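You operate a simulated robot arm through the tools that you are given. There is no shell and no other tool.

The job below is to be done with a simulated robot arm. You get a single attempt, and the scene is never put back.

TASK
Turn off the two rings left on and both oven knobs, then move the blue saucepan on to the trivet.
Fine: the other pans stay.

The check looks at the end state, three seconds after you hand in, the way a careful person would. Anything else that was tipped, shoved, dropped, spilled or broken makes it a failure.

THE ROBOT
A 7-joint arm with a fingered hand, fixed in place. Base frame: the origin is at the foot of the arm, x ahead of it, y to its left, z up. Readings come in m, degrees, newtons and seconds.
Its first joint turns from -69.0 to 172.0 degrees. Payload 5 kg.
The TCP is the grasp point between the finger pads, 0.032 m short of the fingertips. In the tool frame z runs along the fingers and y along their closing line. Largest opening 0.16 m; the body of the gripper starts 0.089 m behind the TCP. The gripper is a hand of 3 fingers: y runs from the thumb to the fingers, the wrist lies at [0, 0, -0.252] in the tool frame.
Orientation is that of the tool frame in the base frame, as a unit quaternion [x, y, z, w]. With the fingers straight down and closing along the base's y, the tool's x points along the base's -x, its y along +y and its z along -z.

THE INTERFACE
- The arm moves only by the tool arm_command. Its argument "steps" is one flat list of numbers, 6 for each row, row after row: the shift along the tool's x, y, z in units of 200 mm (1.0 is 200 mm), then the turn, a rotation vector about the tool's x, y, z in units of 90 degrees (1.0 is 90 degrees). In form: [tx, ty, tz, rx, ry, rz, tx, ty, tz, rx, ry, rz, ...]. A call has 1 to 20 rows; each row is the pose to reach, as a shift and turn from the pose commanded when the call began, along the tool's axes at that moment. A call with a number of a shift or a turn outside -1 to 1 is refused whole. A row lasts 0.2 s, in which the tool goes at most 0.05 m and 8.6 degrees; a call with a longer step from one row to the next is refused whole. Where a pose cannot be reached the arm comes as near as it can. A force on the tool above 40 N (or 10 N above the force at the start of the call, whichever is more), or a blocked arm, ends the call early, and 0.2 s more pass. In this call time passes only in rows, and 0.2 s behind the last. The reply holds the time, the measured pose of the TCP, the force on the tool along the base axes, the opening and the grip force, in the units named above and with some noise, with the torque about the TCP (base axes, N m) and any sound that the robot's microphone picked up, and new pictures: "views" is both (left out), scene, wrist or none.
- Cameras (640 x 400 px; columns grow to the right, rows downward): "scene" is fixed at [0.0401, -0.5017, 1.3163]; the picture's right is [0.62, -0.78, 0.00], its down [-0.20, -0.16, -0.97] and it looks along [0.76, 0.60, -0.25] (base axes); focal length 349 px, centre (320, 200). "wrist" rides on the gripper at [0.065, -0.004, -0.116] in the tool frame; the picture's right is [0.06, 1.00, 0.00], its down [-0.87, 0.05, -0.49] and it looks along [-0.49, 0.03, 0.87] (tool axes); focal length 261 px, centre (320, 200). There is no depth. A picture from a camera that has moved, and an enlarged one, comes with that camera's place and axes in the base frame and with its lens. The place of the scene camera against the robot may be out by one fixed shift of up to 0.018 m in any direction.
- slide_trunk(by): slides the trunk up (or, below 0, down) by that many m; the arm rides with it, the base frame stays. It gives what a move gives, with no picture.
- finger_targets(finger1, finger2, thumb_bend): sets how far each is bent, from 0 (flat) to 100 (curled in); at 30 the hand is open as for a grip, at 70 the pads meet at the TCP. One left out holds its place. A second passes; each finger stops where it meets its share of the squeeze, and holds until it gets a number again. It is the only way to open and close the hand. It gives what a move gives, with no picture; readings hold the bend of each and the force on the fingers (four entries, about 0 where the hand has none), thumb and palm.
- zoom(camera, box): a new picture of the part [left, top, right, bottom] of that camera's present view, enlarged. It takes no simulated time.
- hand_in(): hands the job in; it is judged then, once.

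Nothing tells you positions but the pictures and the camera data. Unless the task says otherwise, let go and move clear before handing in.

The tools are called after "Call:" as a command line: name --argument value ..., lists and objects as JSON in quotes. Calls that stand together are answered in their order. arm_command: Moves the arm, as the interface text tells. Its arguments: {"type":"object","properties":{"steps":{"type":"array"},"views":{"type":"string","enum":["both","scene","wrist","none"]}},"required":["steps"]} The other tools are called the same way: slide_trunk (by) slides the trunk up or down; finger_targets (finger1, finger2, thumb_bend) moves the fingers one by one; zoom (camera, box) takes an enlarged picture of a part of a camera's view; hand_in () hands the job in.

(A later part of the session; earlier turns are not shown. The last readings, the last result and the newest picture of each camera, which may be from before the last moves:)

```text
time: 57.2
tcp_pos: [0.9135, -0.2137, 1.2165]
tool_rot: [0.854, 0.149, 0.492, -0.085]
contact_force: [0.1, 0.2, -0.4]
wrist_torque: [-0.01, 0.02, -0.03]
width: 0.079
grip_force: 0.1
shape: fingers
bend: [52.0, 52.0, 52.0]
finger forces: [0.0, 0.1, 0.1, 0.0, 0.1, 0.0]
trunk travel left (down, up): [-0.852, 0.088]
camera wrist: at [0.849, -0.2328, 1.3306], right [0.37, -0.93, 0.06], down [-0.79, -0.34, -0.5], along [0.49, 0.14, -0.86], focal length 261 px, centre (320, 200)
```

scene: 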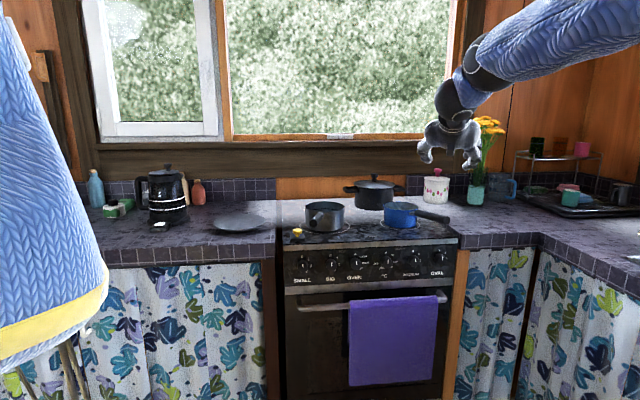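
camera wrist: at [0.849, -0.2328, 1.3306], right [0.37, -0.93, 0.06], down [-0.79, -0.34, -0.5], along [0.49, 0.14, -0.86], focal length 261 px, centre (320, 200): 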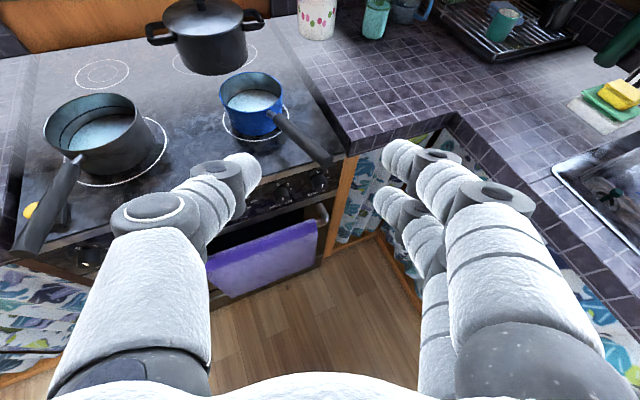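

A very useful view. Both saucepans hold liquid, so the blue one must stay level. I'll zoom in to measure the pan, the handle and the clearances.

Call:
zoom --camera "wrist" --box '[190, 50, 350, 175]'

Call:
zoom --camera "wrist" --box '[0, 60, 200, 260]'

Call:
zoom --camera "scene" --box '[380, 60, 560, 220]'

```text
3.20 times, centred on (270, 112) of wrist
camera zoom: at [0.849, -0.2328, 1.3306], right [0.37, -0.93, 0.06], down [-0.79, -0.34, -0.5], along [0.49, 0.14, -0.86], focal length 834 px, centre (480, 480)
```

zoom: 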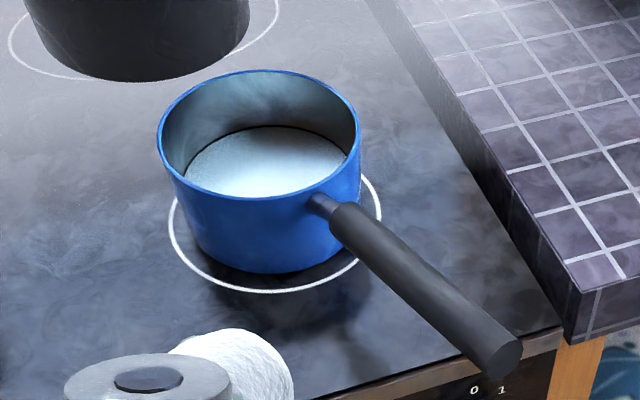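

```text
2.00 times, centred on (100, 160) of wrist
camera zoom: at [0.849, -0.2328, 1.3306], right [0.37, -0.93, 0.06], down [-0.79, -0.34, -0.5], along [0.49, 0.14, -0.86], focal length 521 px, centre (760, 280)
```

zoom: 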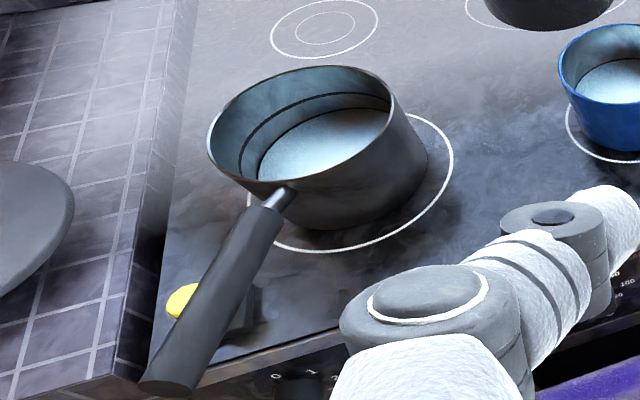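

```text
2.50 times, centred on (470, 140) of scene
camera zoom: at [0.0401, -0.5017, 1.3163], right [0.62, -0.78, 0.0], down [-0.2, -0.16, -0.97], along [0.76, 0.6, -0.25], focal length 872 px, centre (-55, 350)
```

zoom: 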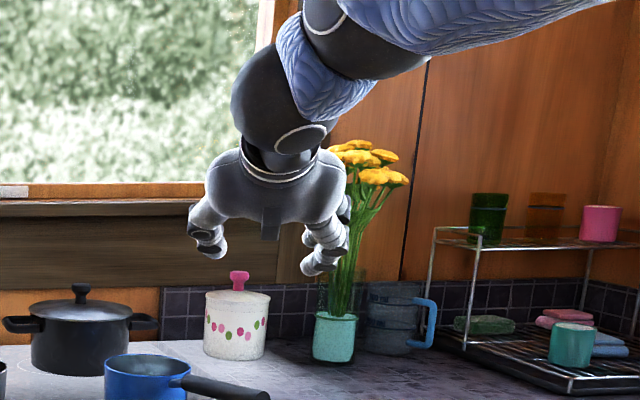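

I've fixed the pan centre at (1.240, 0.054), the rim at 0.97 and the liquid near 0.93. Before working over the pans, I'll test how far the arm reaches with the hand pitched 45° down, over the open floor to the right.

Call:
arm_command --steps '[0.0267, 0.1614, 0.0408, -0.0584, -0.0265, 0.0451, 0.0535, 0.3228, 0.0817, -0.1169, -0.053, 0.0902, 0.0802, 0.4843, 0.1225, -0.1753, -0.0795, 0.1353, 0.107, 0.6457, 0.1633, -0.2337, -0.106, 0.1804, 0.1337, 0.8071, 0.2042, -0.2922, -0.1325, 0.2255, 0.1605, 0.9685, 0.245, -0.3506, -0.159, 0.2706]' --views "none"

Call:
arm_command --steps '[0.1, 0, 0.1, 0, 0, 0, 0.2, 0, 0.2, 0, 0, 0, 0.3, 0, 0.3, 0, 0, 0, 0.4, 0, 0.4, 0, 0, 0, 0.5, 0, 0.5, 0, 0, 0, 0.6, 0, 0.6, 0, 0, 0]' --views "scene"

```text
time: 58.6
tcp_pos: [1.0339, -0.379, 1.2185]
tool_rot: [0.91, -0.161, 0.375, 0.066]
contact_force: [0.0, 0.2, 0.1]
wrist_torque: [-0.01, -0.02, -0.03]
width: 0.0789
grip_force: 0.0
shape: fingers
bend: [52.0, 52.0, 52.0]
finger forces: [0.1, 0.0, 0.1, 0.0, 0.0, 0.0]
trunk travel left (down, up): [-0.852, 0.088]
```

```text
time: 60.0
tcp_pos: [1.1977, -0.4358, 1.2195]
tool_rot: [0.91, -0.16, 0.377, 0.067]
contact_force: [1.1, 0.6, 0.2]
wrist_torque: [0.01, 0.04, -0.03]
width: 0.079
grip_force: 0.1
shape: fingers
bend: [52.0, 52.0, 52.0]
finger forces: [0.0, 0.0, 0.0, 0.0, 0.0, 0.0]
trunk travel left (down, up): [-0.852, 0.088]
```

scene: 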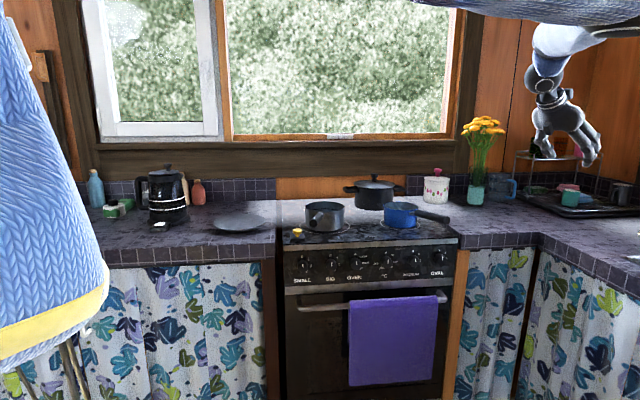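

The arm reaches a radius of 1.27 m with the hand pitched 45°, so I can take the pan around its body, digits on either side and the palm above the handle. That keeps it level. I'll swing over in stages at z ≈ 1.23, well above everything.

Call:
arm_command --steps '[-0.0469, -0.1131, -0.0626, 0.0644, 0.0073, -0.059, -0.0937, -0.2261, -0.1251, 0.1288, 0.0146, -0.118, -0.1406, -0.3392, -0.1877, 0.1932, 0.0219, -0.177, -0.1874, -0.4523, -0.2503, 0.2575, 0.0293, -0.236, -0.2343, -0.5654, -0.3129, 0.3219, 0.0366, -0.295, -0.2811, -0.6784, -0.3754, 0.3863, 0.0439, -0.354, -0.328, -0.7915, -0.438, 0.4507, 0.0512, -0.413]' --views "both"

Call:
finger_targets --finger1 28 --finger2 28 --thumb_bend 28

```text
time: 61.6
tcp_pos: [1.1464, -0.2495, 1.2331]
tool_rot: [0.864, 0.274, 0.403, -0.127]
contact_force: [-0.4, 0.4, 0.4]
wrist_torque: [0.05, -0.01, 0.02]
width: 0.0792
grip_force: 0.1
shape: fingers
bend: [52.0, 52.0, 52.0]
finger forces: [0.0, 0.0, 0.0, 0.0, 0.0, 0.0]
trunk travel left (down, up): [-0.852, 0.088]
camera wrist: at [1.1053, -0.2721, 1.3576], right [0.61, -0.79, 0.05], down [-0.73, -0.58, -0.35], along [0.31, 0.18, -0.94], focal length 261 px, centre (320, 200)
```

scene: 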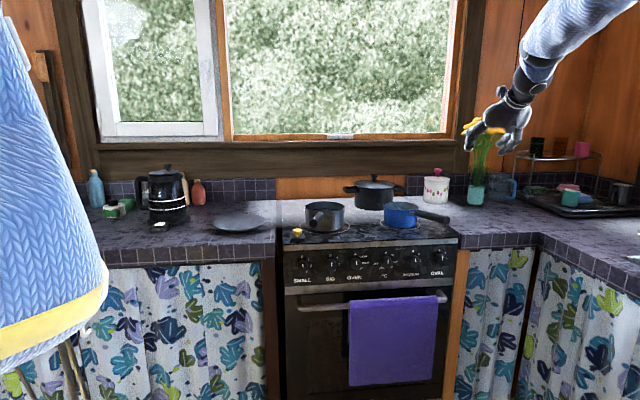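
wrist: 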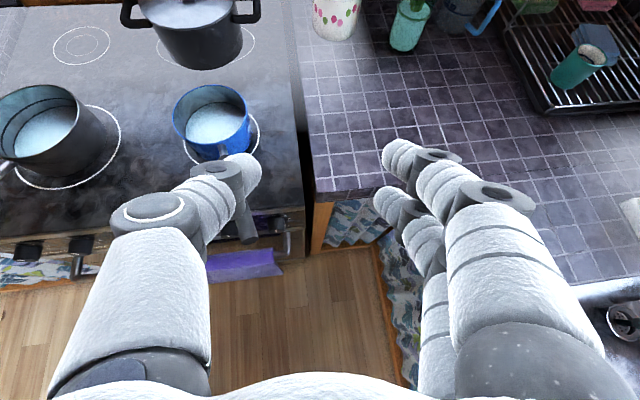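

```text
time: 62.6
tcp_pos: [1.1457, -0.2481, 1.2347]
tool_rot: [0.864, 0.273, 0.404, -0.128]
contact_force: [-0.5, 0.3, 0.4]
wrist_torque: [-0.03, 0.0, 0.01]
width: 0.1727
grip_force: 0.1
shape: fingers
bend: [28.0, 28.0, 28.0]
finger forces: [0.1, 0.0, 0.0, 0.1, 0.0, 0.0]
trunk travel left (down, up): [-0.852, 0.088]
```

Orientation and opening are as intended. Now I'll move straight over the pan at the same height.

Call:
arm_command --steps '[0.1006, -0.1209, 0.1199, 0, 0, 0, 0.2013, -0.2418, 0.2399, 0, 0, 0, 0.3019, -0.3626, 0.3598, 0, 0, 0, 0.4025, -0.4835, 0.4798, 0, 0, 0, 0.5031, -0.6044, 0.5997, 0, 0, 0, 0.6038, -0.7253, 0.7196, 0, 0, 0, 0.7044, -0.8461, 0.8396, 0, 0, 0, 0.805, -0.967, 0.9595, 0, 0, 0]' --views "both"

```text
time: 64.4
tcp_pos: [1.2389, 0.0535, 1.2363]
tool_rot: [0.864, 0.273, 0.404, -0.127]
contact_force: [1.1, 0.4, 0.2]
wrist_torque: [0.0, 0.02, 0.02]
width: 0.1726
grip_force: 0.1
shape: fingers
bend: [28.0, 28.0, 28.0]
finger forces: [0.0, 0.1, 0.0, 0.0, 0.1, 0.0]
trunk travel left (down, up): [-0.852, 0.088]
camera wrist: at [1.1972, 0.0316, 1.3609], right [0.61, -0.79, 0.05], down [-0.73, -0.58, -0.35], along [0.31, 0.18, -0.94], focal length 261 px, centre (320, 200)
```

scene: 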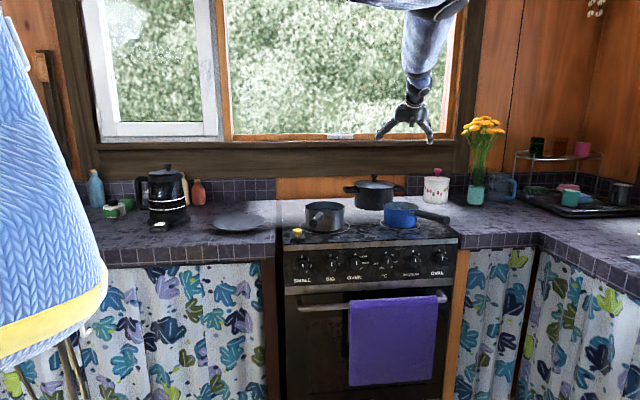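
wrist: 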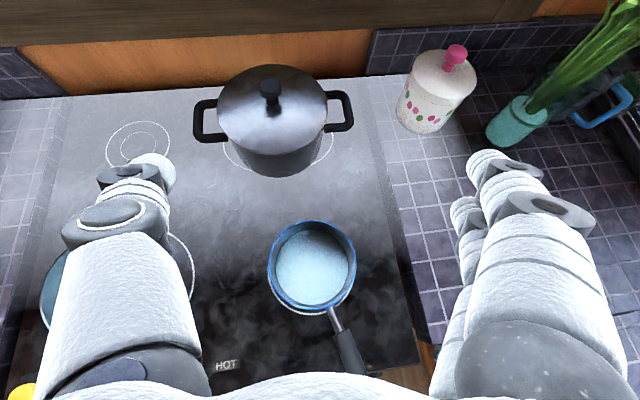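

The hand is directly over the pan and the HOT lamp has gone out. I'll zoom to check the centring before descending.

Call:
zoom --camera "wrist" --box '[220, 190, 420, 390]'

Call:
zoom --camera "scene" --box '[330, 60, 490, 260]'

```text
2.00 times, centred on (320, 290) of wrist
camera zoom: at [1.1972, 0.0316, 1.3609], right [0.61, -0.79, 0.05], down [-0.73, -0.58, -0.35], along [0.31, 0.18, -0.94], focal length 521 px, centre (320, 20)
```

zoom: 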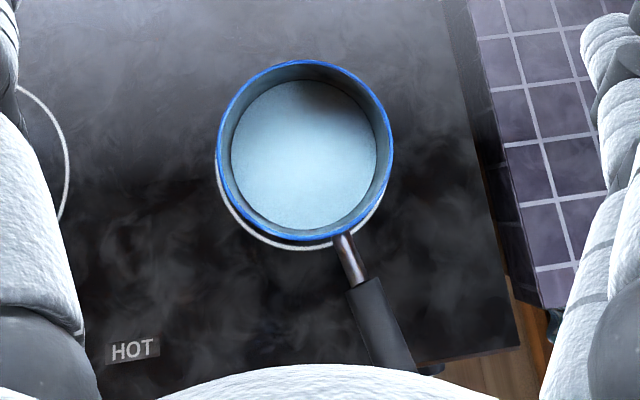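

```text
2.00 times, centred on (410, 160) of scene
camera zoom: at [0.0401, -0.5017, 1.3163], right [0.62, -0.78, 0.0], down [-0.2, -0.16, -0.97], along [0.76, 0.6, -0.25], focal length 698 px, centre (140, 280)
```

zoom: 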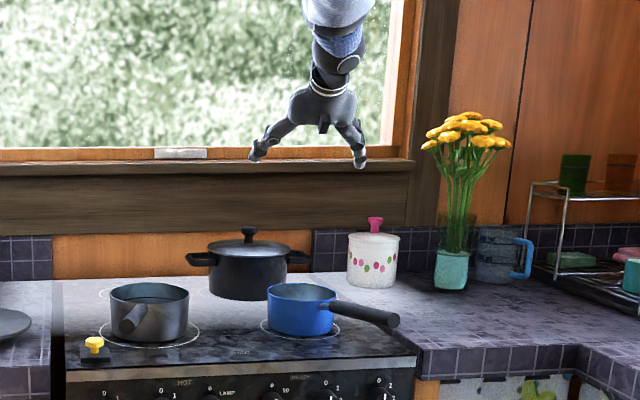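

Centred within 2 mm sideways. I'll lower by trunk in stages: first until the fingertips are just above rim height.

Call:
slide_trunk --by -0.19

Call:
zoom --camera "wrist" --box '[0, 0, 640, 400]'

Call:
zoom --camera "scene" --box '[330, 130, 490, 260]'

```text
time: 66.5
tcp_pos: [1.2378, 0.0532, 1.0466]
tool_rot: [0.864, 0.273, 0.404, -0.128]
contact_force: [-0.6, 0.2, 0.8]
wrist_torque: [-0.01, -0.01, -0.02]
width: 0.1728
grip_force: 0.1
shape: fingers
bend: [28.0, 28.0, 28.0]
finger forces: [0.0, 0.1, 0.0, 0.0, 0.1, 0.0]
trunk travel left (down, up): [-0.662, 0.278]
```

```text
1.00 times, centred on (320, 200) of wrist (not enlarged: the box is as wide or as high as the picture)
camera zoom: at [1.1964, 0.0308, 1.1713], right [0.61, -0.79, 0.05], down [-0.73, -0.58, -0.35], along [0.31, 0.18, -0.94], focal length 261 px, centre (320, 200)
```

zoom: 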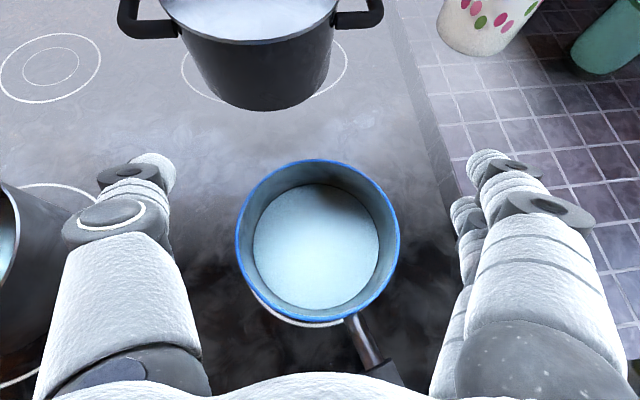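

```text
3.08 times, centred on (410, 195) of scene
camera zoom: at [0.0401, -0.5017, 1.3163], right [0.62, -0.78, 0.0], down [-0.2, -0.16, -0.97], along [0.76, 0.6, -0.25], focal length 1073 px, centre (43, 215)
```

zoom: 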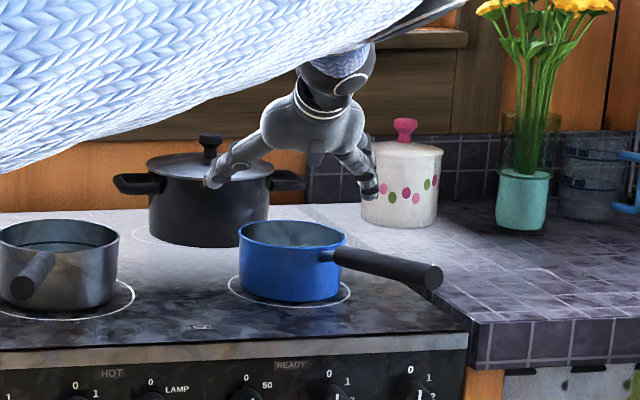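

Still centred (pan centre about 4 mm nearer than the TCP, which is fine). I'll go down another 6 cm so the digits straddle the wall, then check.

Call:
slide_trunk --by -0.06

Call:
zoom --camera "wrist" --box '[0, 0, 640, 400]'

Call:
zoom --camera "scene" --box '[350, 160, 470, 250]'

```text
time: 67.5
tcp_pos: [1.2369, 0.0537, 0.9868]
tool_rot: [0.864, 0.273, 0.404, -0.128]
contact_force: [0.1, -0.9, -0.1]
wrist_torque: [-0.01, -0.01, 0.02]
width: 0.173
grip_force: 0.1
shape: fingers
bend: [28.0, 28.0, 28.0]
finger forces: [0.1, 0.0, 0.0, 0.0, 0.1, 0.1]
trunk travel left (down, up): [-0.602, 0.338]
```

```text
1.00 times, centred on (320, 200) of wrist (not enlarged: the box is as wide or as high as the picture)
camera zoom: at [1.1962, 0.0309, 1.1116], right [0.61, -0.79, 0.05], down [-0.73, -0.58, -0.35], along [0.31, 0.18, -0.94], focal length 261 px, centre (320, 200)
```

zoom: 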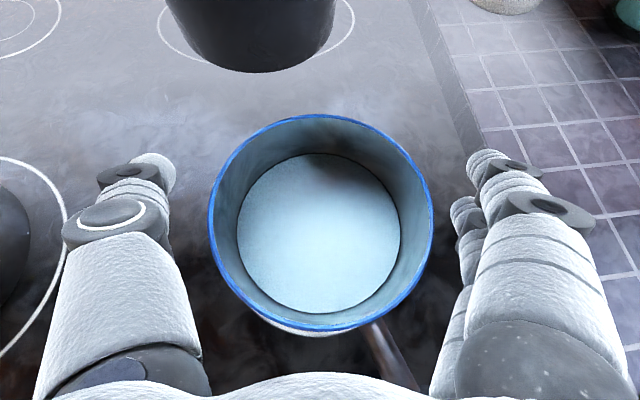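

```text
4.44 times, centred on (410, 205) of scene
camera zoom: at [0.0401, -0.5017, 1.3163], right [0.62, -0.78, 0.0], down [-0.2, -0.16, -0.97], along [0.76, 0.6, -0.25], focal length 1550 px, centre (-80, 178)
```

zoom: 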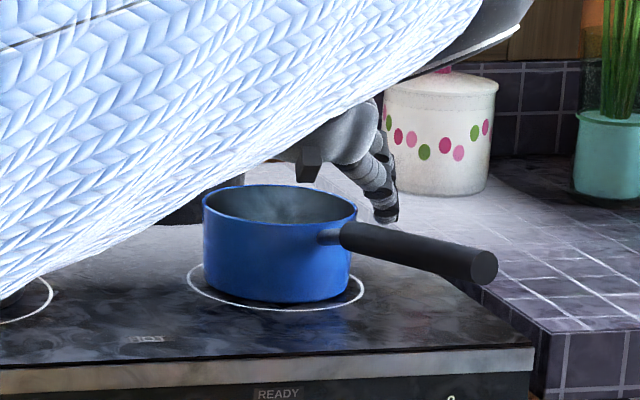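

Call:
zoom --camera "scene" --box '[0, 0, 640, 400]'

Call:
zoom --camera "wrist" --box '[0, 100, 260, 300]'

```text
1.00 times, centred on (320, 200) of scene (not enlarged: the box is as wide or as high as the picture)
camera zoom: at [0.0401, -0.5017, 1.3163], right [0.62, -0.78, 0.0], down [-0.2, -0.16, -0.97], along [0.76, 0.6, -0.25], focal length 349 px, centre (320, 200)
```

zoom: 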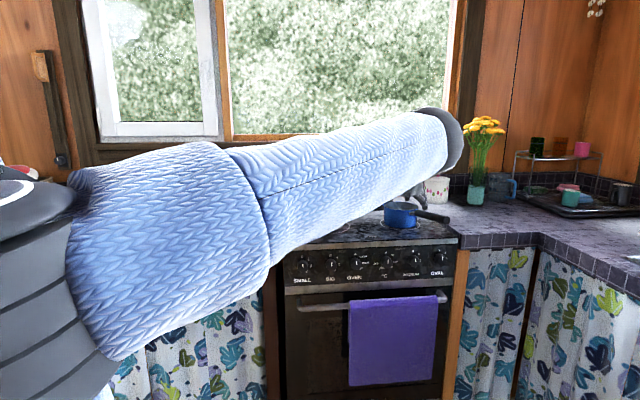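

```text
2.00 times, centred on (130, 200) of wrist
camera zoom: at [1.1962, 0.0309, 1.1116], right [0.61, -0.79, 0.05], down [-0.73, -0.58, -0.35], along [0.31, 0.18, -0.94], focal length 521 px, centre (700, 200)
```

zoom: 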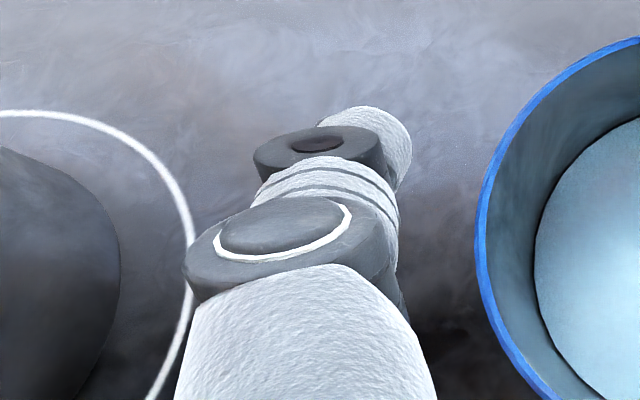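

The arm runs straight above and in front of the stove, clear of both handles. The pan is centred between the thumb and fingers. I'll go down the last 3.5 cm.

Call:
slide_trunk --by -0.035

Call:
zoom --camera "wrist" --box '[0, 0, 640, 400]'

Call:
zoom --camera "scene" --box '[350, 160, 470, 250]'

```text
time: 68.3
tcp_pos: [1.2372, 0.0531, 0.9516]
tool_rot: [0.864, 0.273, 0.404, -0.128]
contact_force: [-0.7, -0.4, 0.0]
wrist_torque: [-0.02, 0.01, -0.02]
width: 0.1728
grip_force: 0.0
shape: fingers
bend: [28.0, 28.0, 28.0]
finger forces: [0.0, 0.0, 0.0, 0.0, 0.0, 0.0]
trunk travel left (down, up): [-0.567, 0.373]
```

```text
1.00 times, centred on (320, 200) of wrist (not enlarged: the box is as wide or as high as the picture)
camera zoom: at [1.1962, 0.0309, 1.0766], right [0.61, -0.79, 0.05], down [-0.73, -0.58, -0.35], along [0.31, 0.18, -0.94], focal length 261 px, centre (320, 200)
```

zoom: 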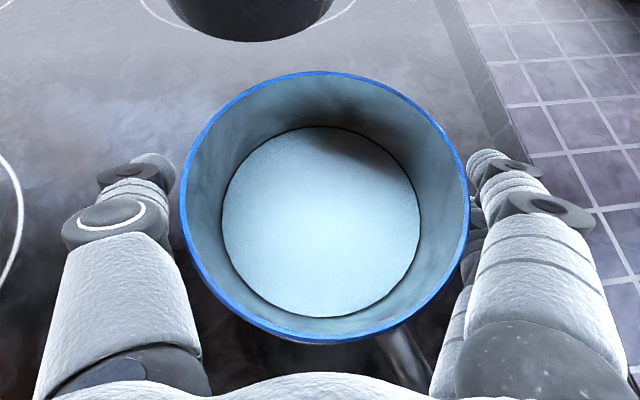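

```text
4.44 times, centred on (410, 205) of scene
camera zoom: at [0.0401, -0.5017, 1.3163], right [0.62, -0.78, 0.0], down [-0.2, -0.16, -0.97], along [0.76, 0.6, -0.25], focal length 1550 px, centre (-80, 178)
```

zoom: 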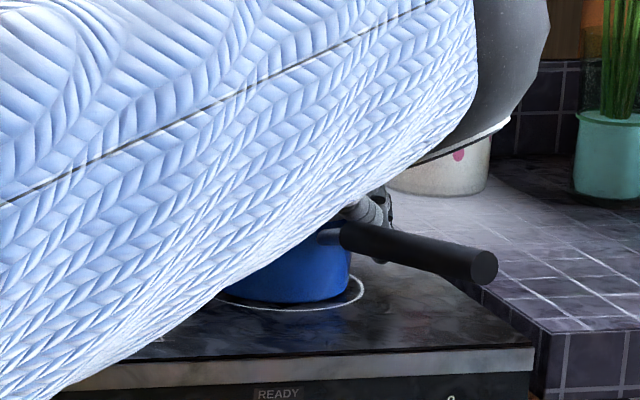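

No contact yet, and TCP is about 12 mm below the rim. I'll close part-way first to check the centring.

Call:
finger_targets --finger1 36 --finger2 36 --thumb_bend 36

Call:
zoom --camera "wrist" --box '[0, 0, 640, 400]'

```text
time: 69.3
tcp_pos: [1.2378, 0.054, 0.9526]
tool_rot: [0.864, 0.274, 0.403, -0.129]
contact_force: [0.7, -1.8, 2.0]
wrist_torque: [-0.01, -0.04, -0.05]
width: 0.148
grip_force: 2.0
shape: fingers
bend: [35.0, 36.0, 36.0]
finger forces: [2.3, 0.0, 0.0, 0.0, 0.9, 0.1]
trunk travel left (down, up): [-0.567, 0.373]
```

```text
1.00 times, centred on (320, 200) of wrist (not enlarged: the box is as wide or as high as the picture)
camera zoom: at [1.1964, 0.0305, 1.0762], right [0.61, -0.79, 0.05], down [-0.73, -0.58, -0.35], along [0.31, 0.18, -0.94], focal length 261 px, centre (320, 200)
```

zoom: 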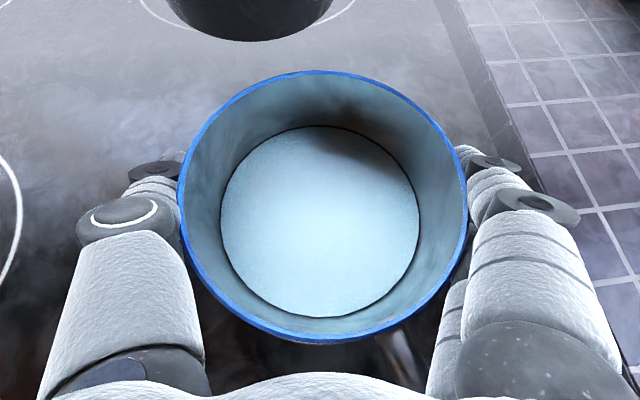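

Finger 1 and the thumb have just made contact on both sides, so the pan is centred. Now I'll squeeze.

Call:
finger_targets --finger1 70 --finger2 70 --thumb_bend 70

Call:
zoom --camera "wrist" --box '[0, 0, 640, 400]'

Call:
zoom --camera "scene" --box '[350, 160, 470, 250]'

```text
time: 70.3
tcp_pos: [1.2373, 0.0547, 0.9504]
tool_rot: [0.864, 0.274, 0.402, -0.128]
contact_force: [-0.1, 0.5, -0.3]
wrist_torque: [0.05, -0.02, -0.04]
width: 0.1265
grip_force: 32.4
shape: fingers
bend: [62.0, 44.0, 60.0]
finger forces: [17.6, 14.9, 0.1, 0.0, 32.2, 0.0]
trunk travel left (down, up): [-0.567, 0.373]
```

```text
1.00 times, centred on (320, 200) of wrist (not enlarged: the box is as wide or as high as the picture)
camera zoom: at [1.1966, 0.0308, 1.0752], right [0.61, -0.79, 0.05], down [-0.73, -0.58, -0.35], along [0.31, 0.18, -0.94], focal length 261 px, centre (320, 200)
```

zoom: 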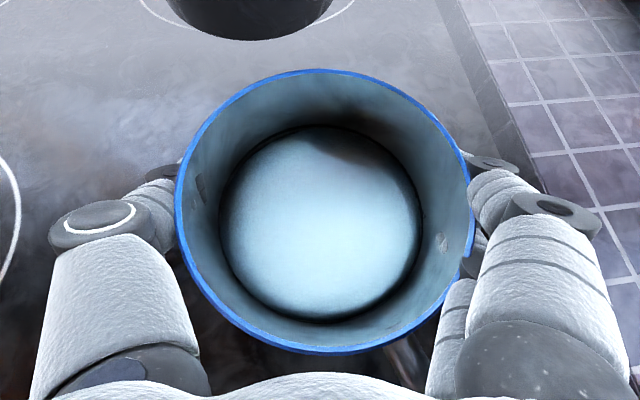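

```text
4.44 times, centred on (410, 205) of scene
camera zoom: at [0.0401, -0.5017, 1.3163], right [0.62, -0.78, 0.0], down [-0.2, -0.16, -0.97], along [0.76, 0.6, -0.25], focal length 1550 px, centre (-80, 178)
```

zoom: 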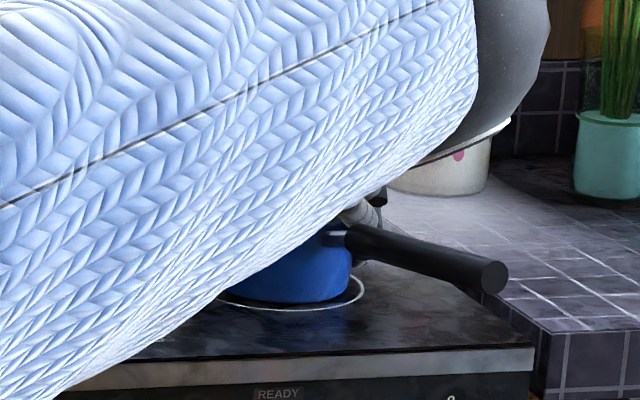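

The grip is firm at about 32 N on each side. I'll lift 15 mm by trunk and check that the pan comes up level without slipping.

Call:
slide_trunk --by 0.015

Call:
zoom --camera "wrist" --box '[0, 0, 640, 400]'

Call:
zoom --camera "scene" --box '[350, 160, 470, 250]'

```text
time: 70.9
tcp_pos: [1.2384, 0.0543, 0.965]
tool_rot: [0.864, 0.274, 0.403, -0.128]
contact_force: [-0.1, 0.2, -5.9]
wrist_torque: [0.15, -0.07, -0.01]
width: 0.1261
grip_force: 33.1
shape: fingers
bend: [62.0, 44.0, 60.0]
finger forces: [17.4, 16.2, 0.1, 0.1, 32.2, 0.1]
trunk travel left (down, up): [-0.582, 0.358]
```

```text
1.00 times, centred on (320, 200) of wrist (not enlarged: the box is as wide or as high as the picture)
camera zoom: at [1.1974, 0.0305, 1.0891], right [0.61, -0.79, 0.05], down [-0.73, -0.58, -0.35], along [0.3, 0.18, -0.94], focal length 261 px, centre (320, 200)
```

zoom: 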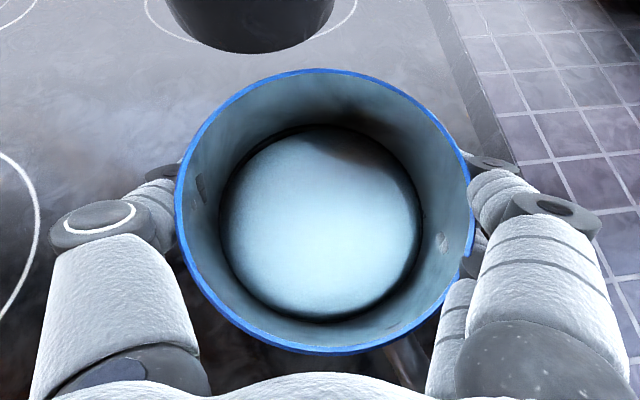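

```text
4.44 times, centred on (410, 205) of scene
camera zoom: at [0.0401, -0.5017, 1.3163], right [0.62, -0.78, 0.0], down [-0.2, -0.16, -0.97], along [0.76, 0.6, -0.25], focal length 1550 px, centre (-80, 178)
```

zoom: 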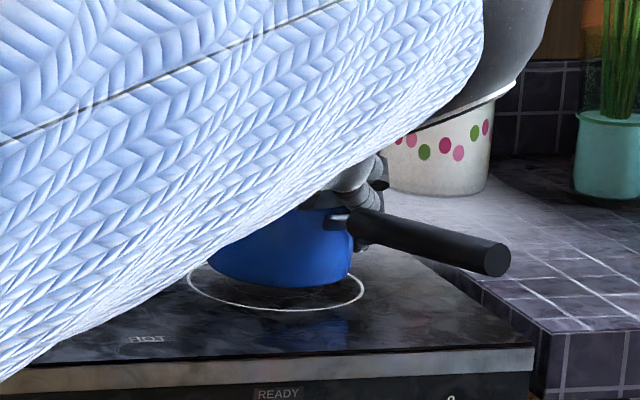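

The pan came up level and without slipping, weighing about 0.6 kg. I'll raise it another 0.2 m by trunk so it clears the other pans.

Call:
slide_trunk --by 0.1

Call:
slide_trunk --by 0.11

Call:
zoom --camera "wrist" --box '[0, 0, 640, 400]'

Call:
zoom --camera "scene" --box '[0, 0, 640, 400]'

```text
time: 72.2
tcp_pos: [1.2385, 0.0539, 1.0653]
tool_rot: [0.864, 0.274, 0.403, -0.128]
contact_force: [0.6, 0.6, -5.6]
wrist_torque: [0.14, -0.06, 0.02]
width: 0.1264
grip_force: 32.8
shape: fingers
bend: [62.0, 44.0, 60.0]
finger forces: [17.4, 16.1, 0.1, 0.0, 32.1, 0.1]
trunk travel left (down, up): [-0.682, 0.258]
```

```text
time: 73.7
tcp_pos: [1.2384, 0.0545, 1.1759]
tool_rot: [0.864, 0.273, 0.403, -0.128]
contact_force: [0.2, 0.3, -5.4]
wrist_torque: [0.16, -0.09, 0.01]
width: 0.1264
grip_force: 33.1
shape: fingers
bend: [62.0, 44.0, 60.0]
finger forces: [17.3, 16.1, 0.0, 0.0, 32.2, 0.0]
trunk travel left (down, up): [-0.792, 0.148]
```

```text
1.00 times, centred on (320, 200) of wrist (not enlarged: the box is as wide or as high as the picture)
camera zoom: at [1.1974, 0.0307, 1.2996], right [0.61, -0.79, 0.05], down [-0.73, -0.58, -0.35], along [0.3, 0.18, -0.94], focal length 261 px, centre (320, 200)
```

zoom: 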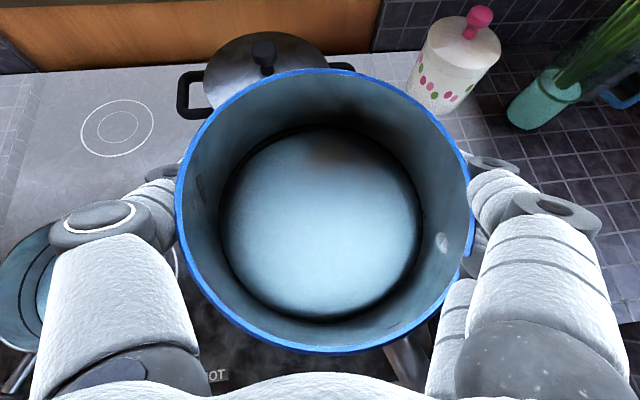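

```text
1.00 times, centred on (320, 200) of scene (not enlarged: the box is as wide or as high as the picture)
camera zoom: at [0.0401, -0.5017, 1.3163], right [0.62, -0.78, 0.0], down [-0.2, -0.16, -0.97], along [0.76, 0.6, -0.25], focal length 349 px, centre (320, 200)
```

zoom: 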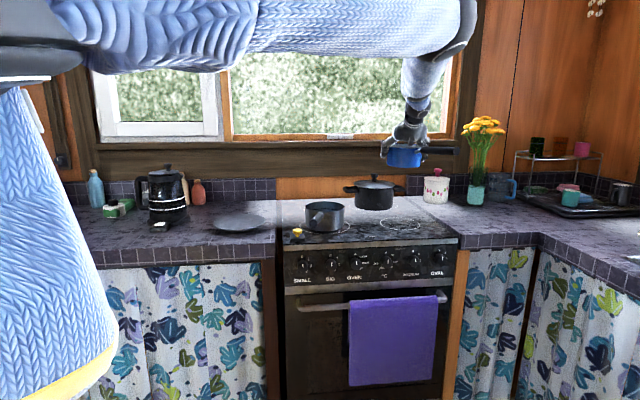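

The pan is held above the hob. I'll check that it's level and look at the trivet before moving sideways.

Call:
zoom --camera "scene" --box '[365, 110, 475, 180]'

Call:
zoom --camera "scene" --box '[180, 190, 300, 265]'

```text
5.71 times, centred on (420, 145) of scene
camera zoom: at [0.0401, -0.5017, 1.3163], right [0.62, -0.78, 0.0], down [-0.2, -0.16, -0.97], along [0.76, 0.6, -0.25], focal length 1993 px, centre (-251, 514)
```

zoom: 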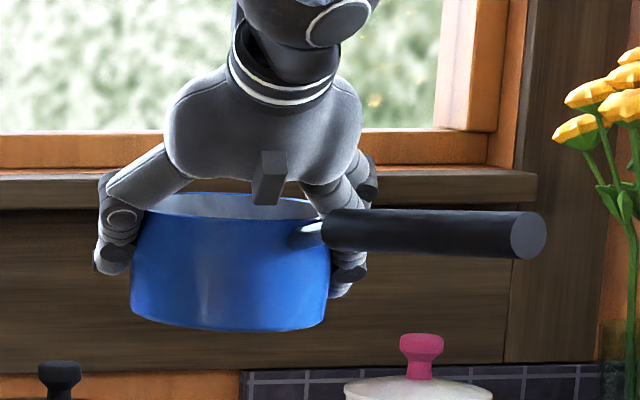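

```text
5.33 times, centred on (240, 228) of scene
camera zoom: at [0.0401, -0.5017, 1.3163], right [0.62, -0.78, 0.0], down [-0.2, -0.16, -0.97], along [0.76, 0.6, -0.25], focal length 1860 px, centre (747, 53)
```

zoom: 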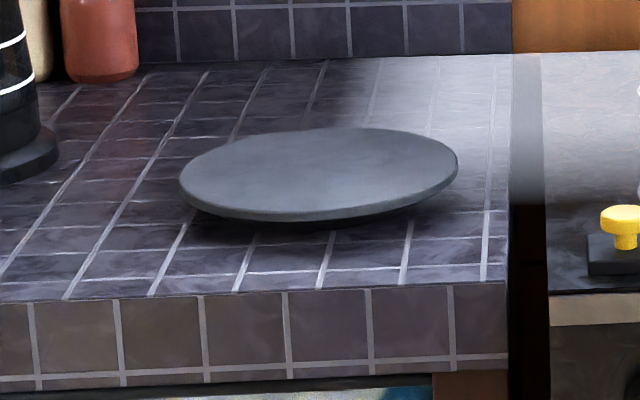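

The pan is level. The trivet is a disc of about 0.098 m radius, centred near (0.835, 0.515), with its top around z = 0.91–0.92. I'll move there slowly with the orientation fixed, checking after each leg.

Call:
arm_command --steps '[-0.001, -0.019, -0.0016, 0, 0, 0, -0.0044, -0.063, -0.0052, 0, 0, 0, -0.0092, -0.133, -0.011, 0, 0, 0, -0.0149, -0.215, -0.0178, 0, 0, 0, -0.0208, -0.3, -0.0248, 0, 0, 0, -0.0267, -0.386, -0.0319, 0, 0, 0, -0.0326, -0.471, -0.0389, 0, 0, 0, -0.0384, -0.554, -0.0458, 0, 0, 0, -0.0439, -0.634, -0.0524, 0, 0, 0, -0.0487, -0.703, -0.0581, 0, 0, 0, -0.0517, -0.746, -0.0617, 0, 0, 0, -0.0527, -0.761, -0.0629, 0, 0, 0]' --views "both"

```text
time: 76.3
tcp_pos: [1.1374, 0.1701, 1.1756]
tool_rot: [0.864, 0.273, 0.403, -0.128]
contact_force: [-0.2, 0.0, -5.7]
wrist_torque: [0.16, -0.06, 0.02]
width: 0.1266
grip_force: 32.3
shape: fingers
bend: [62.0, 44.0, 60.0]
finger forces: [17.6, 16.3, 0.0, 0.0, 32.0, 0.0]
trunk travel left (down, up): [-0.792, 0.148]
camera wrist: at [1.0956, 0.1461, 1.3006], right [0.61, -0.79, 0.05], down [-0.73, -0.58, -0.35], along [0.31, 0.18, -0.94], focal length 261 px, centre (320, 200)
```

scene: 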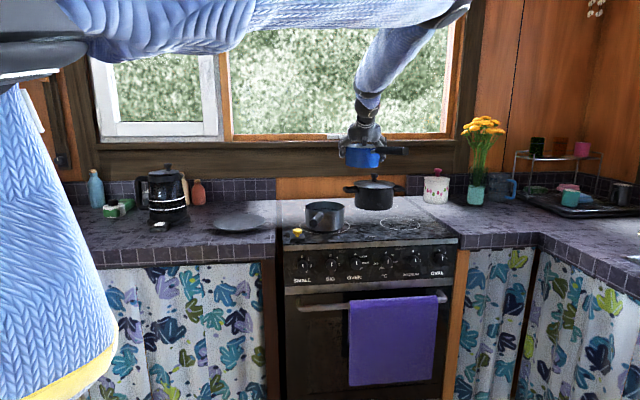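
wrist: 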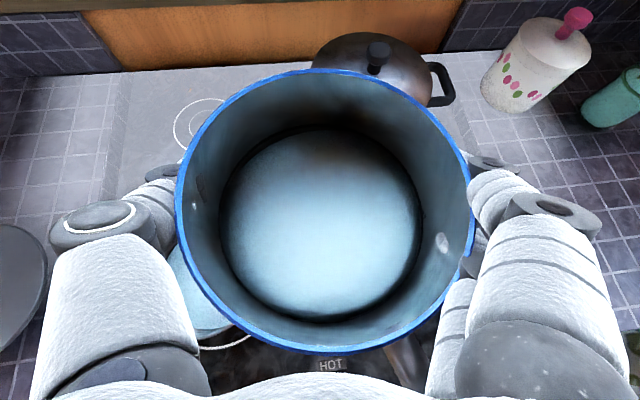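

Smooth and stable. Second leg.

Call:
arm_command --steps '[-0.001, -0.019, -0.0016, 0, 0, 0, -0.0044, -0.063, -0.0052, 0, 0, 0, -0.0092, -0.133, -0.011, 0, 0, 0, -0.0149, -0.215, -0.0178, 0, 0, 0, -0.0208, -0.3, -0.0248, 0, 0, 0, -0.0267, -0.386, -0.0319, 0, 0, 0, -0.0326, -0.471, -0.0389, 0, 0, 0, -0.0384, -0.554, -0.0458, 0, 0, 0, -0.0439, -0.634, -0.0524, 0, 0, 0, -0.0487, -0.703, -0.0581, 0, 0, 0, -0.0517, -0.746, -0.0617, 0, 0, 0, -0.0527, -0.761, -0.0629, 0, 0, 0]' --views "both"

```text
time: 78.9
tcp_pos: [1.0363, 0.2843, 1.177]
tool_rot: [0.864, 0.273, 0.403, -0.127]
contact_force: [0.1, 0.1, -5.1]
wrist_torque: [0.15, -0.07, 0.01]
width: 0.1263
grip_force: 33.4
shape: fingers
bend: [62.0, 44.0, 60.0]
finger forces: [17.4, 16.6, 0.1, 0.1, 32.0, 0.0]
trunk travel left (down, up): [-0.792, 0.148]
camera wrist: at [0.9946, 0.2613, 1.2998], right [0.61, -0.79, 0.05], down [-0.73, -0.58, -0.35], along [0.31, 0.18, -0.94], focal length 261 px, centre (320, 200)
```

scene: 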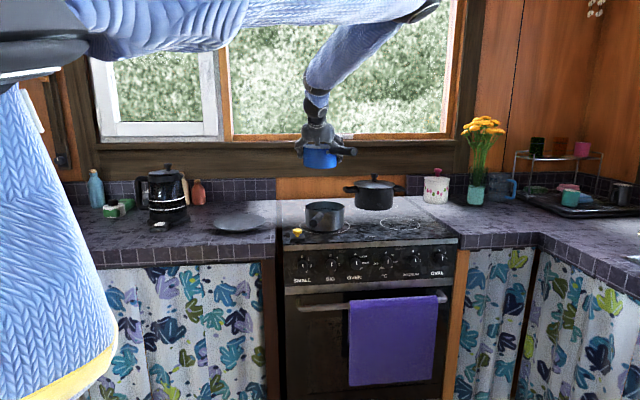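
wrist: 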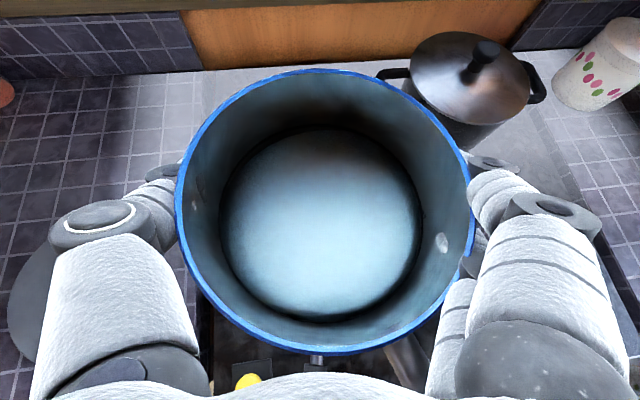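

Still stable, passing above the grey pan. Third leg.

Call:
arm_command --steps '[-0.001, -0.019, -0.0016, 0, 0, 0, -0.0044, -0.063, -0.0052, 0, 0, 0, -0.0092, -0.133, -0.011, 0, 0, 0, -0.0149, -0.215, -0.0178, 0, 0, 0, -0.0208, -0.3, -0.0248, 0, 0, 0, -0.0267, -0.386, -0.0319, 0, 0, 0, -0.0326, -0.471, -0.0389, 0, 0, 0, -0.0384, -0.554, -0.0458, 0, 0, 0, -0.0439, -0.634, -0.0524, 0, 0, 0, -0.0487, -0.703, -0.0581, 0, 0, 0, -0.0517, -0.746, -0.0617, 0, 0, 0, -0.0527, -0.761, -0.0629, 0, 0, 0]' --views "both"

```text
time: 81.5
tcp_pos: [0.9356, 0.4, 1.177]
tool_rot: [0.864, 0.273, 0.403, -0.128]
contact_force: [0.0, 0.1, -6.2]
wrist_torque: [0.15, -0.1, -0.01]
width: 0.1263
grip_force: 33.0
shape: fingers
bend: [62.0, 44.0, 60.0]
finger forces: [17.5, 16.6, 0.0, 0.0, 32.0, 0.0]
trunk travel left (down, up): [-0.792, 0.148]
camera wrist: at [0.8942, 0.3771, 1.3014], right [0.61, -0.79, 0.05], down [-0.73, -0.58, -0.35], along [0.31, 0.18, -0.94], focal length 261 px, centre (320, 200)
```

scene: 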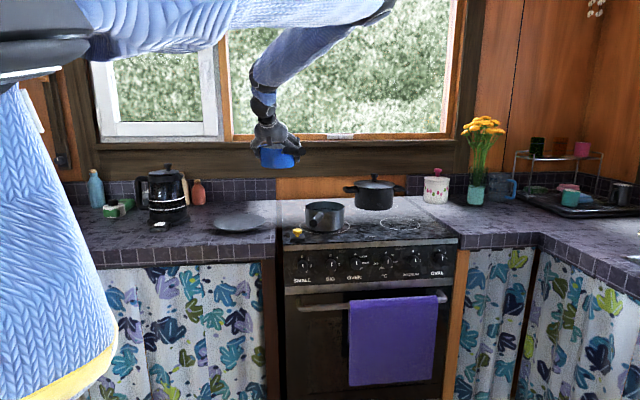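
wrist: 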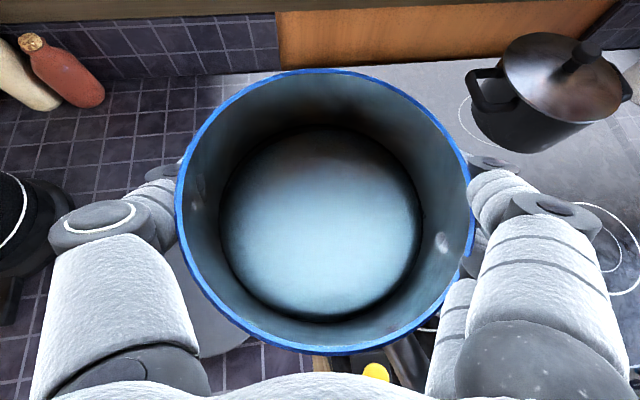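

Final sideways leg, over the trivet.

Call:
arm_command --steps '[-0.001, -0.019, -0.0016, 0, 0, 0, -0.0044, -0.063, -0.0052, 0, 0, 0, -0.0092, -0.133, -0.011, 0, 0, 0, -0.0149, -0.215, -0.0178, 0, 0, 0, -0.0208, -0.3, -0.0248, 0, 0, 0, -0.0267, -0.386, -0.0319, 0, 0, 0, -0.0326, -0.471, -0.0389, 0, 0, 0, -0.0384, -0.554, -0.0458, 0, 0, 0, -0.0439, -0.634, -0.0524, 0, 0, 0, -0.0487, -0.703, -0.0581, 0, 0, 0, -0.0517, -0.746, -0.0617, 0, 0, 0, -0.0527, -0.761, -0.0629, 0, 0, 0]' --views "both"

Call:
zoom --camera "scene" --box '[150, 120, 310, 260]'

```text
time: 84.1
tcp_pos: [0.8333, 0.5157, 1.1761]
tool_rot: [0.864, 0.273, 0.403, -0.127]
contact_force: [0.0, -1.6, -5.9]
wrist_torque: [0.18, -0.09, -0.05]
width: 0.1267
grip_force: 33.4
shape: fingers
bend: [62.0, 44.0, 60.0]
finger forces: [17.3, 16.7, 0.0, 0.0, 32.0, 0.1]
trunk travel left (down, up): [-0.792, 0.148]
camera wrist: at [0.7922, 0.4918, 1.3003], right [0.61, -0.79, 0.05], down [-0.73, -0.58, -0.35], along [0.31, 0.18, -0.94], focal length 261 px, centre (320, 200)
```

scene: 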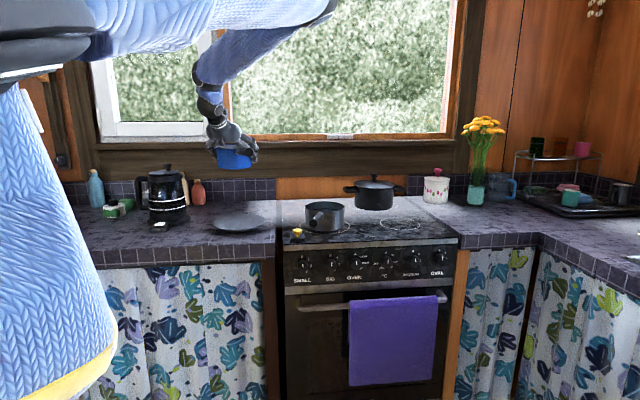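
wrist: 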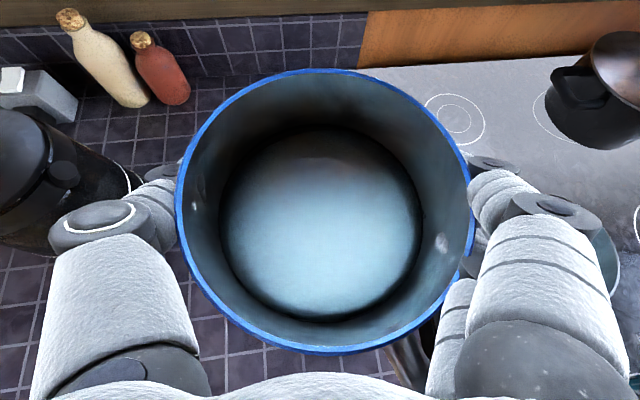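

```text
2.86 times, centred on (230, 190) of scene
camera zoom: at [0.0401, -0.5017, 1.3163], right [0.62, -0.78, 0.0], down [-0.2, -0.16, -0.97], along [0.76, 0.6, -0.25], focal length 996 px, centre (577, 229)
```

zoom: 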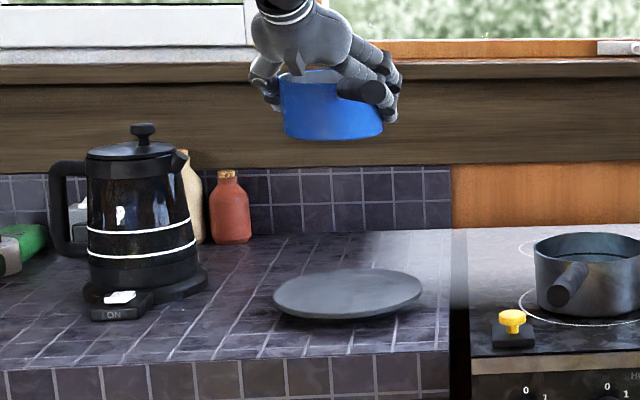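

The pan is over the trivet within about a centimetre. I'll make a small centring shift and start down.

Call:
arm_command --steps '[0.01, 0.012, 0.012, 0, 0, 0, 0.02, 0.024, 0.024, 0, 0, 0, 0.029, 0.036, 0.035, 0, 0, 0]' --views "none"

Call:
slide_trunk --by -0.1

Call:
slide_trunk --by -0.07

Call:
zoom --camera "scene" --box '[0, 0, 640, 400]'

Call:
zoom --camera "scene" --box '[180, 160, 300, 250]'

Call:
zoom --camera "wrist" --box '[0, 0, 640, 400]'

```text
time: 84.9
tcp_pos: [0.8449, 0.5131, 1.178]
tool_rot: [0.864, 0.274, 0.403, -0.128]
contact_force: [-0.3, 0.6, -6.1]
wrist_torque: [0.17, -0.06, -0.04]
width: 0.126
grip_force: 33.4
shape: fingers
bend: [62.0, 44.0, 60.0]
finger forces: [17.4, 16.7, 0.1, 0.0, 32.0, 0.0]
trunk travel left (down, up): [-0.792, 0.148]
```

```text
time: 86.2
tcp_pos: [0.8445, 0.5133, 1.0775]
tool_rot: [0.864, 0.273, 0.403, -0.127]
contact_force: [-0.2, 0.1, -5.0]
wrist_torque: [0.13, -0.1, -0.03]
width: 0.1261
grip_force: 33.4
shape: fingers
bend: [62.0, 44.0, 60.0]
finger forces: [17.4, 16.7, 0.1, 0.1, 32.1, 0.0]
trunk travel left (down, up): [-0.692, 0.248]
```

```text
time: 87.3
tcp_pos: [0.8451, 0.5141, 1.0079]
tool_rot: [0.864, 0.273, 0.404, -0.128]
contact_force: [-0.2, -0.4, -5.9]
wrist_torque: [0.15, -0.09, 0.01]
width: 0.1261
grip_force: 32.8
shape: fingers
bend: [62.0, 44.0, 60.0]
finger forces: [17.5, 16.8, 0.1, 0.0, 32.0, 0.0]
trunk travel left (down, up): [-0.622, 0.318]
```

```text
1.00 times, centred on (320, 200) of scene (not enlarged: the box is as wide or as high as the picture)
camera zoom: at [0.0401, -0.5017, 1.3163], right [0.62, -0.78, 0.0], down [-0.2, -0.16, -0.97], along [0.76, 0.6, -0.25], focal length 349 px, centre (320, 200)
```

zoom: 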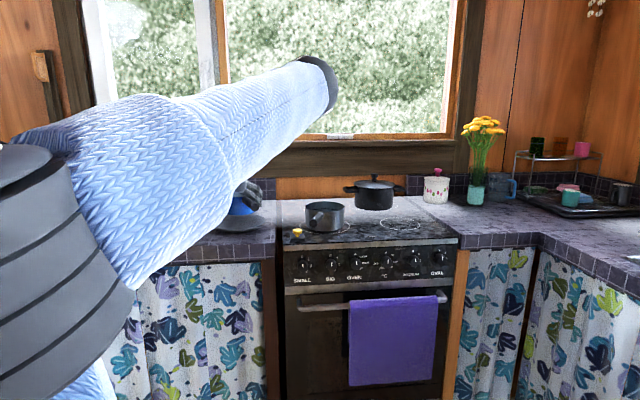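

```text
4.44 times, centred on (240, 205) of scene
camera zoom: at [0.0401, -0.5017, 1.3163], right [0.62, -0.78, 0.0], down [-0.2, -0.16, -0.97], along [0.76, 0.6, -0.25], focal length 1550 px, centre (676, 178)
```

zoom: 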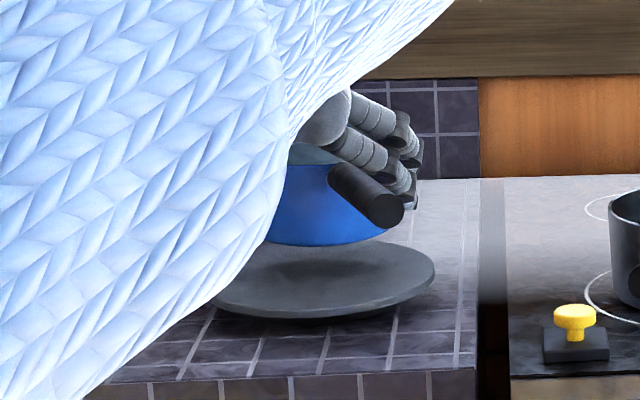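

```text
1.00 times, centred on (320, 200) of wrist (not enlarged: the box is as wide or as high as the picture)
camera zoom: at [0.8037, 0.4903, 1.1319], right [0.61, -0.79, 0.05], down [-0.73, -0.58, -0.35], along [0.31, 0.18, -0.94], focal length 261 px, centre (320, 200)
```

zoom: 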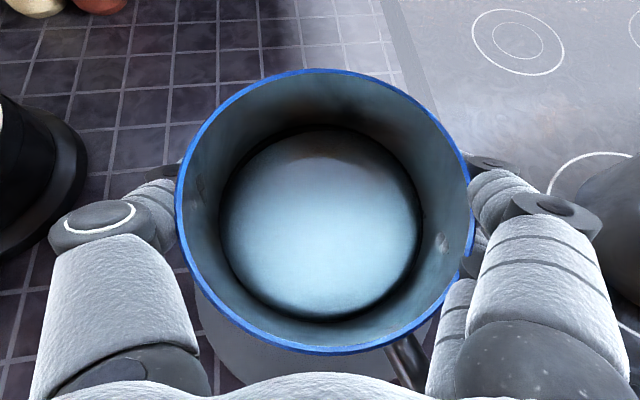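

Call:
zoom --camera "wrist" --box '[150, 240, 470, 400]'

```text
2.00 times, centred on (310, 320) of wrist
camera zoom: at [0.8037, 0.4903, 1.1319], right [0.61, -0.79, 0.05], down [-0.73, -0.58, -0.35], along [0.31, 0.18, -0.94], focal length 521 px, centre (340, -40)
```

zoom: 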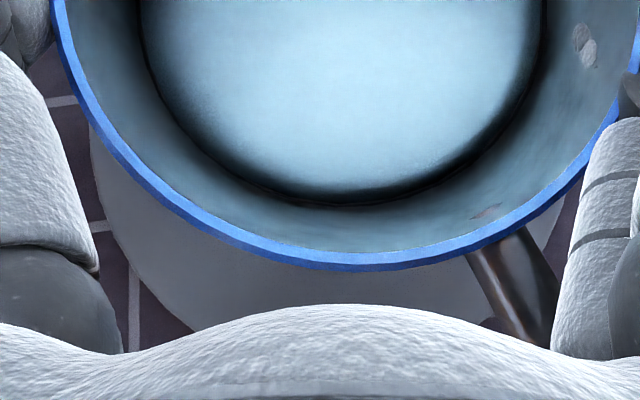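

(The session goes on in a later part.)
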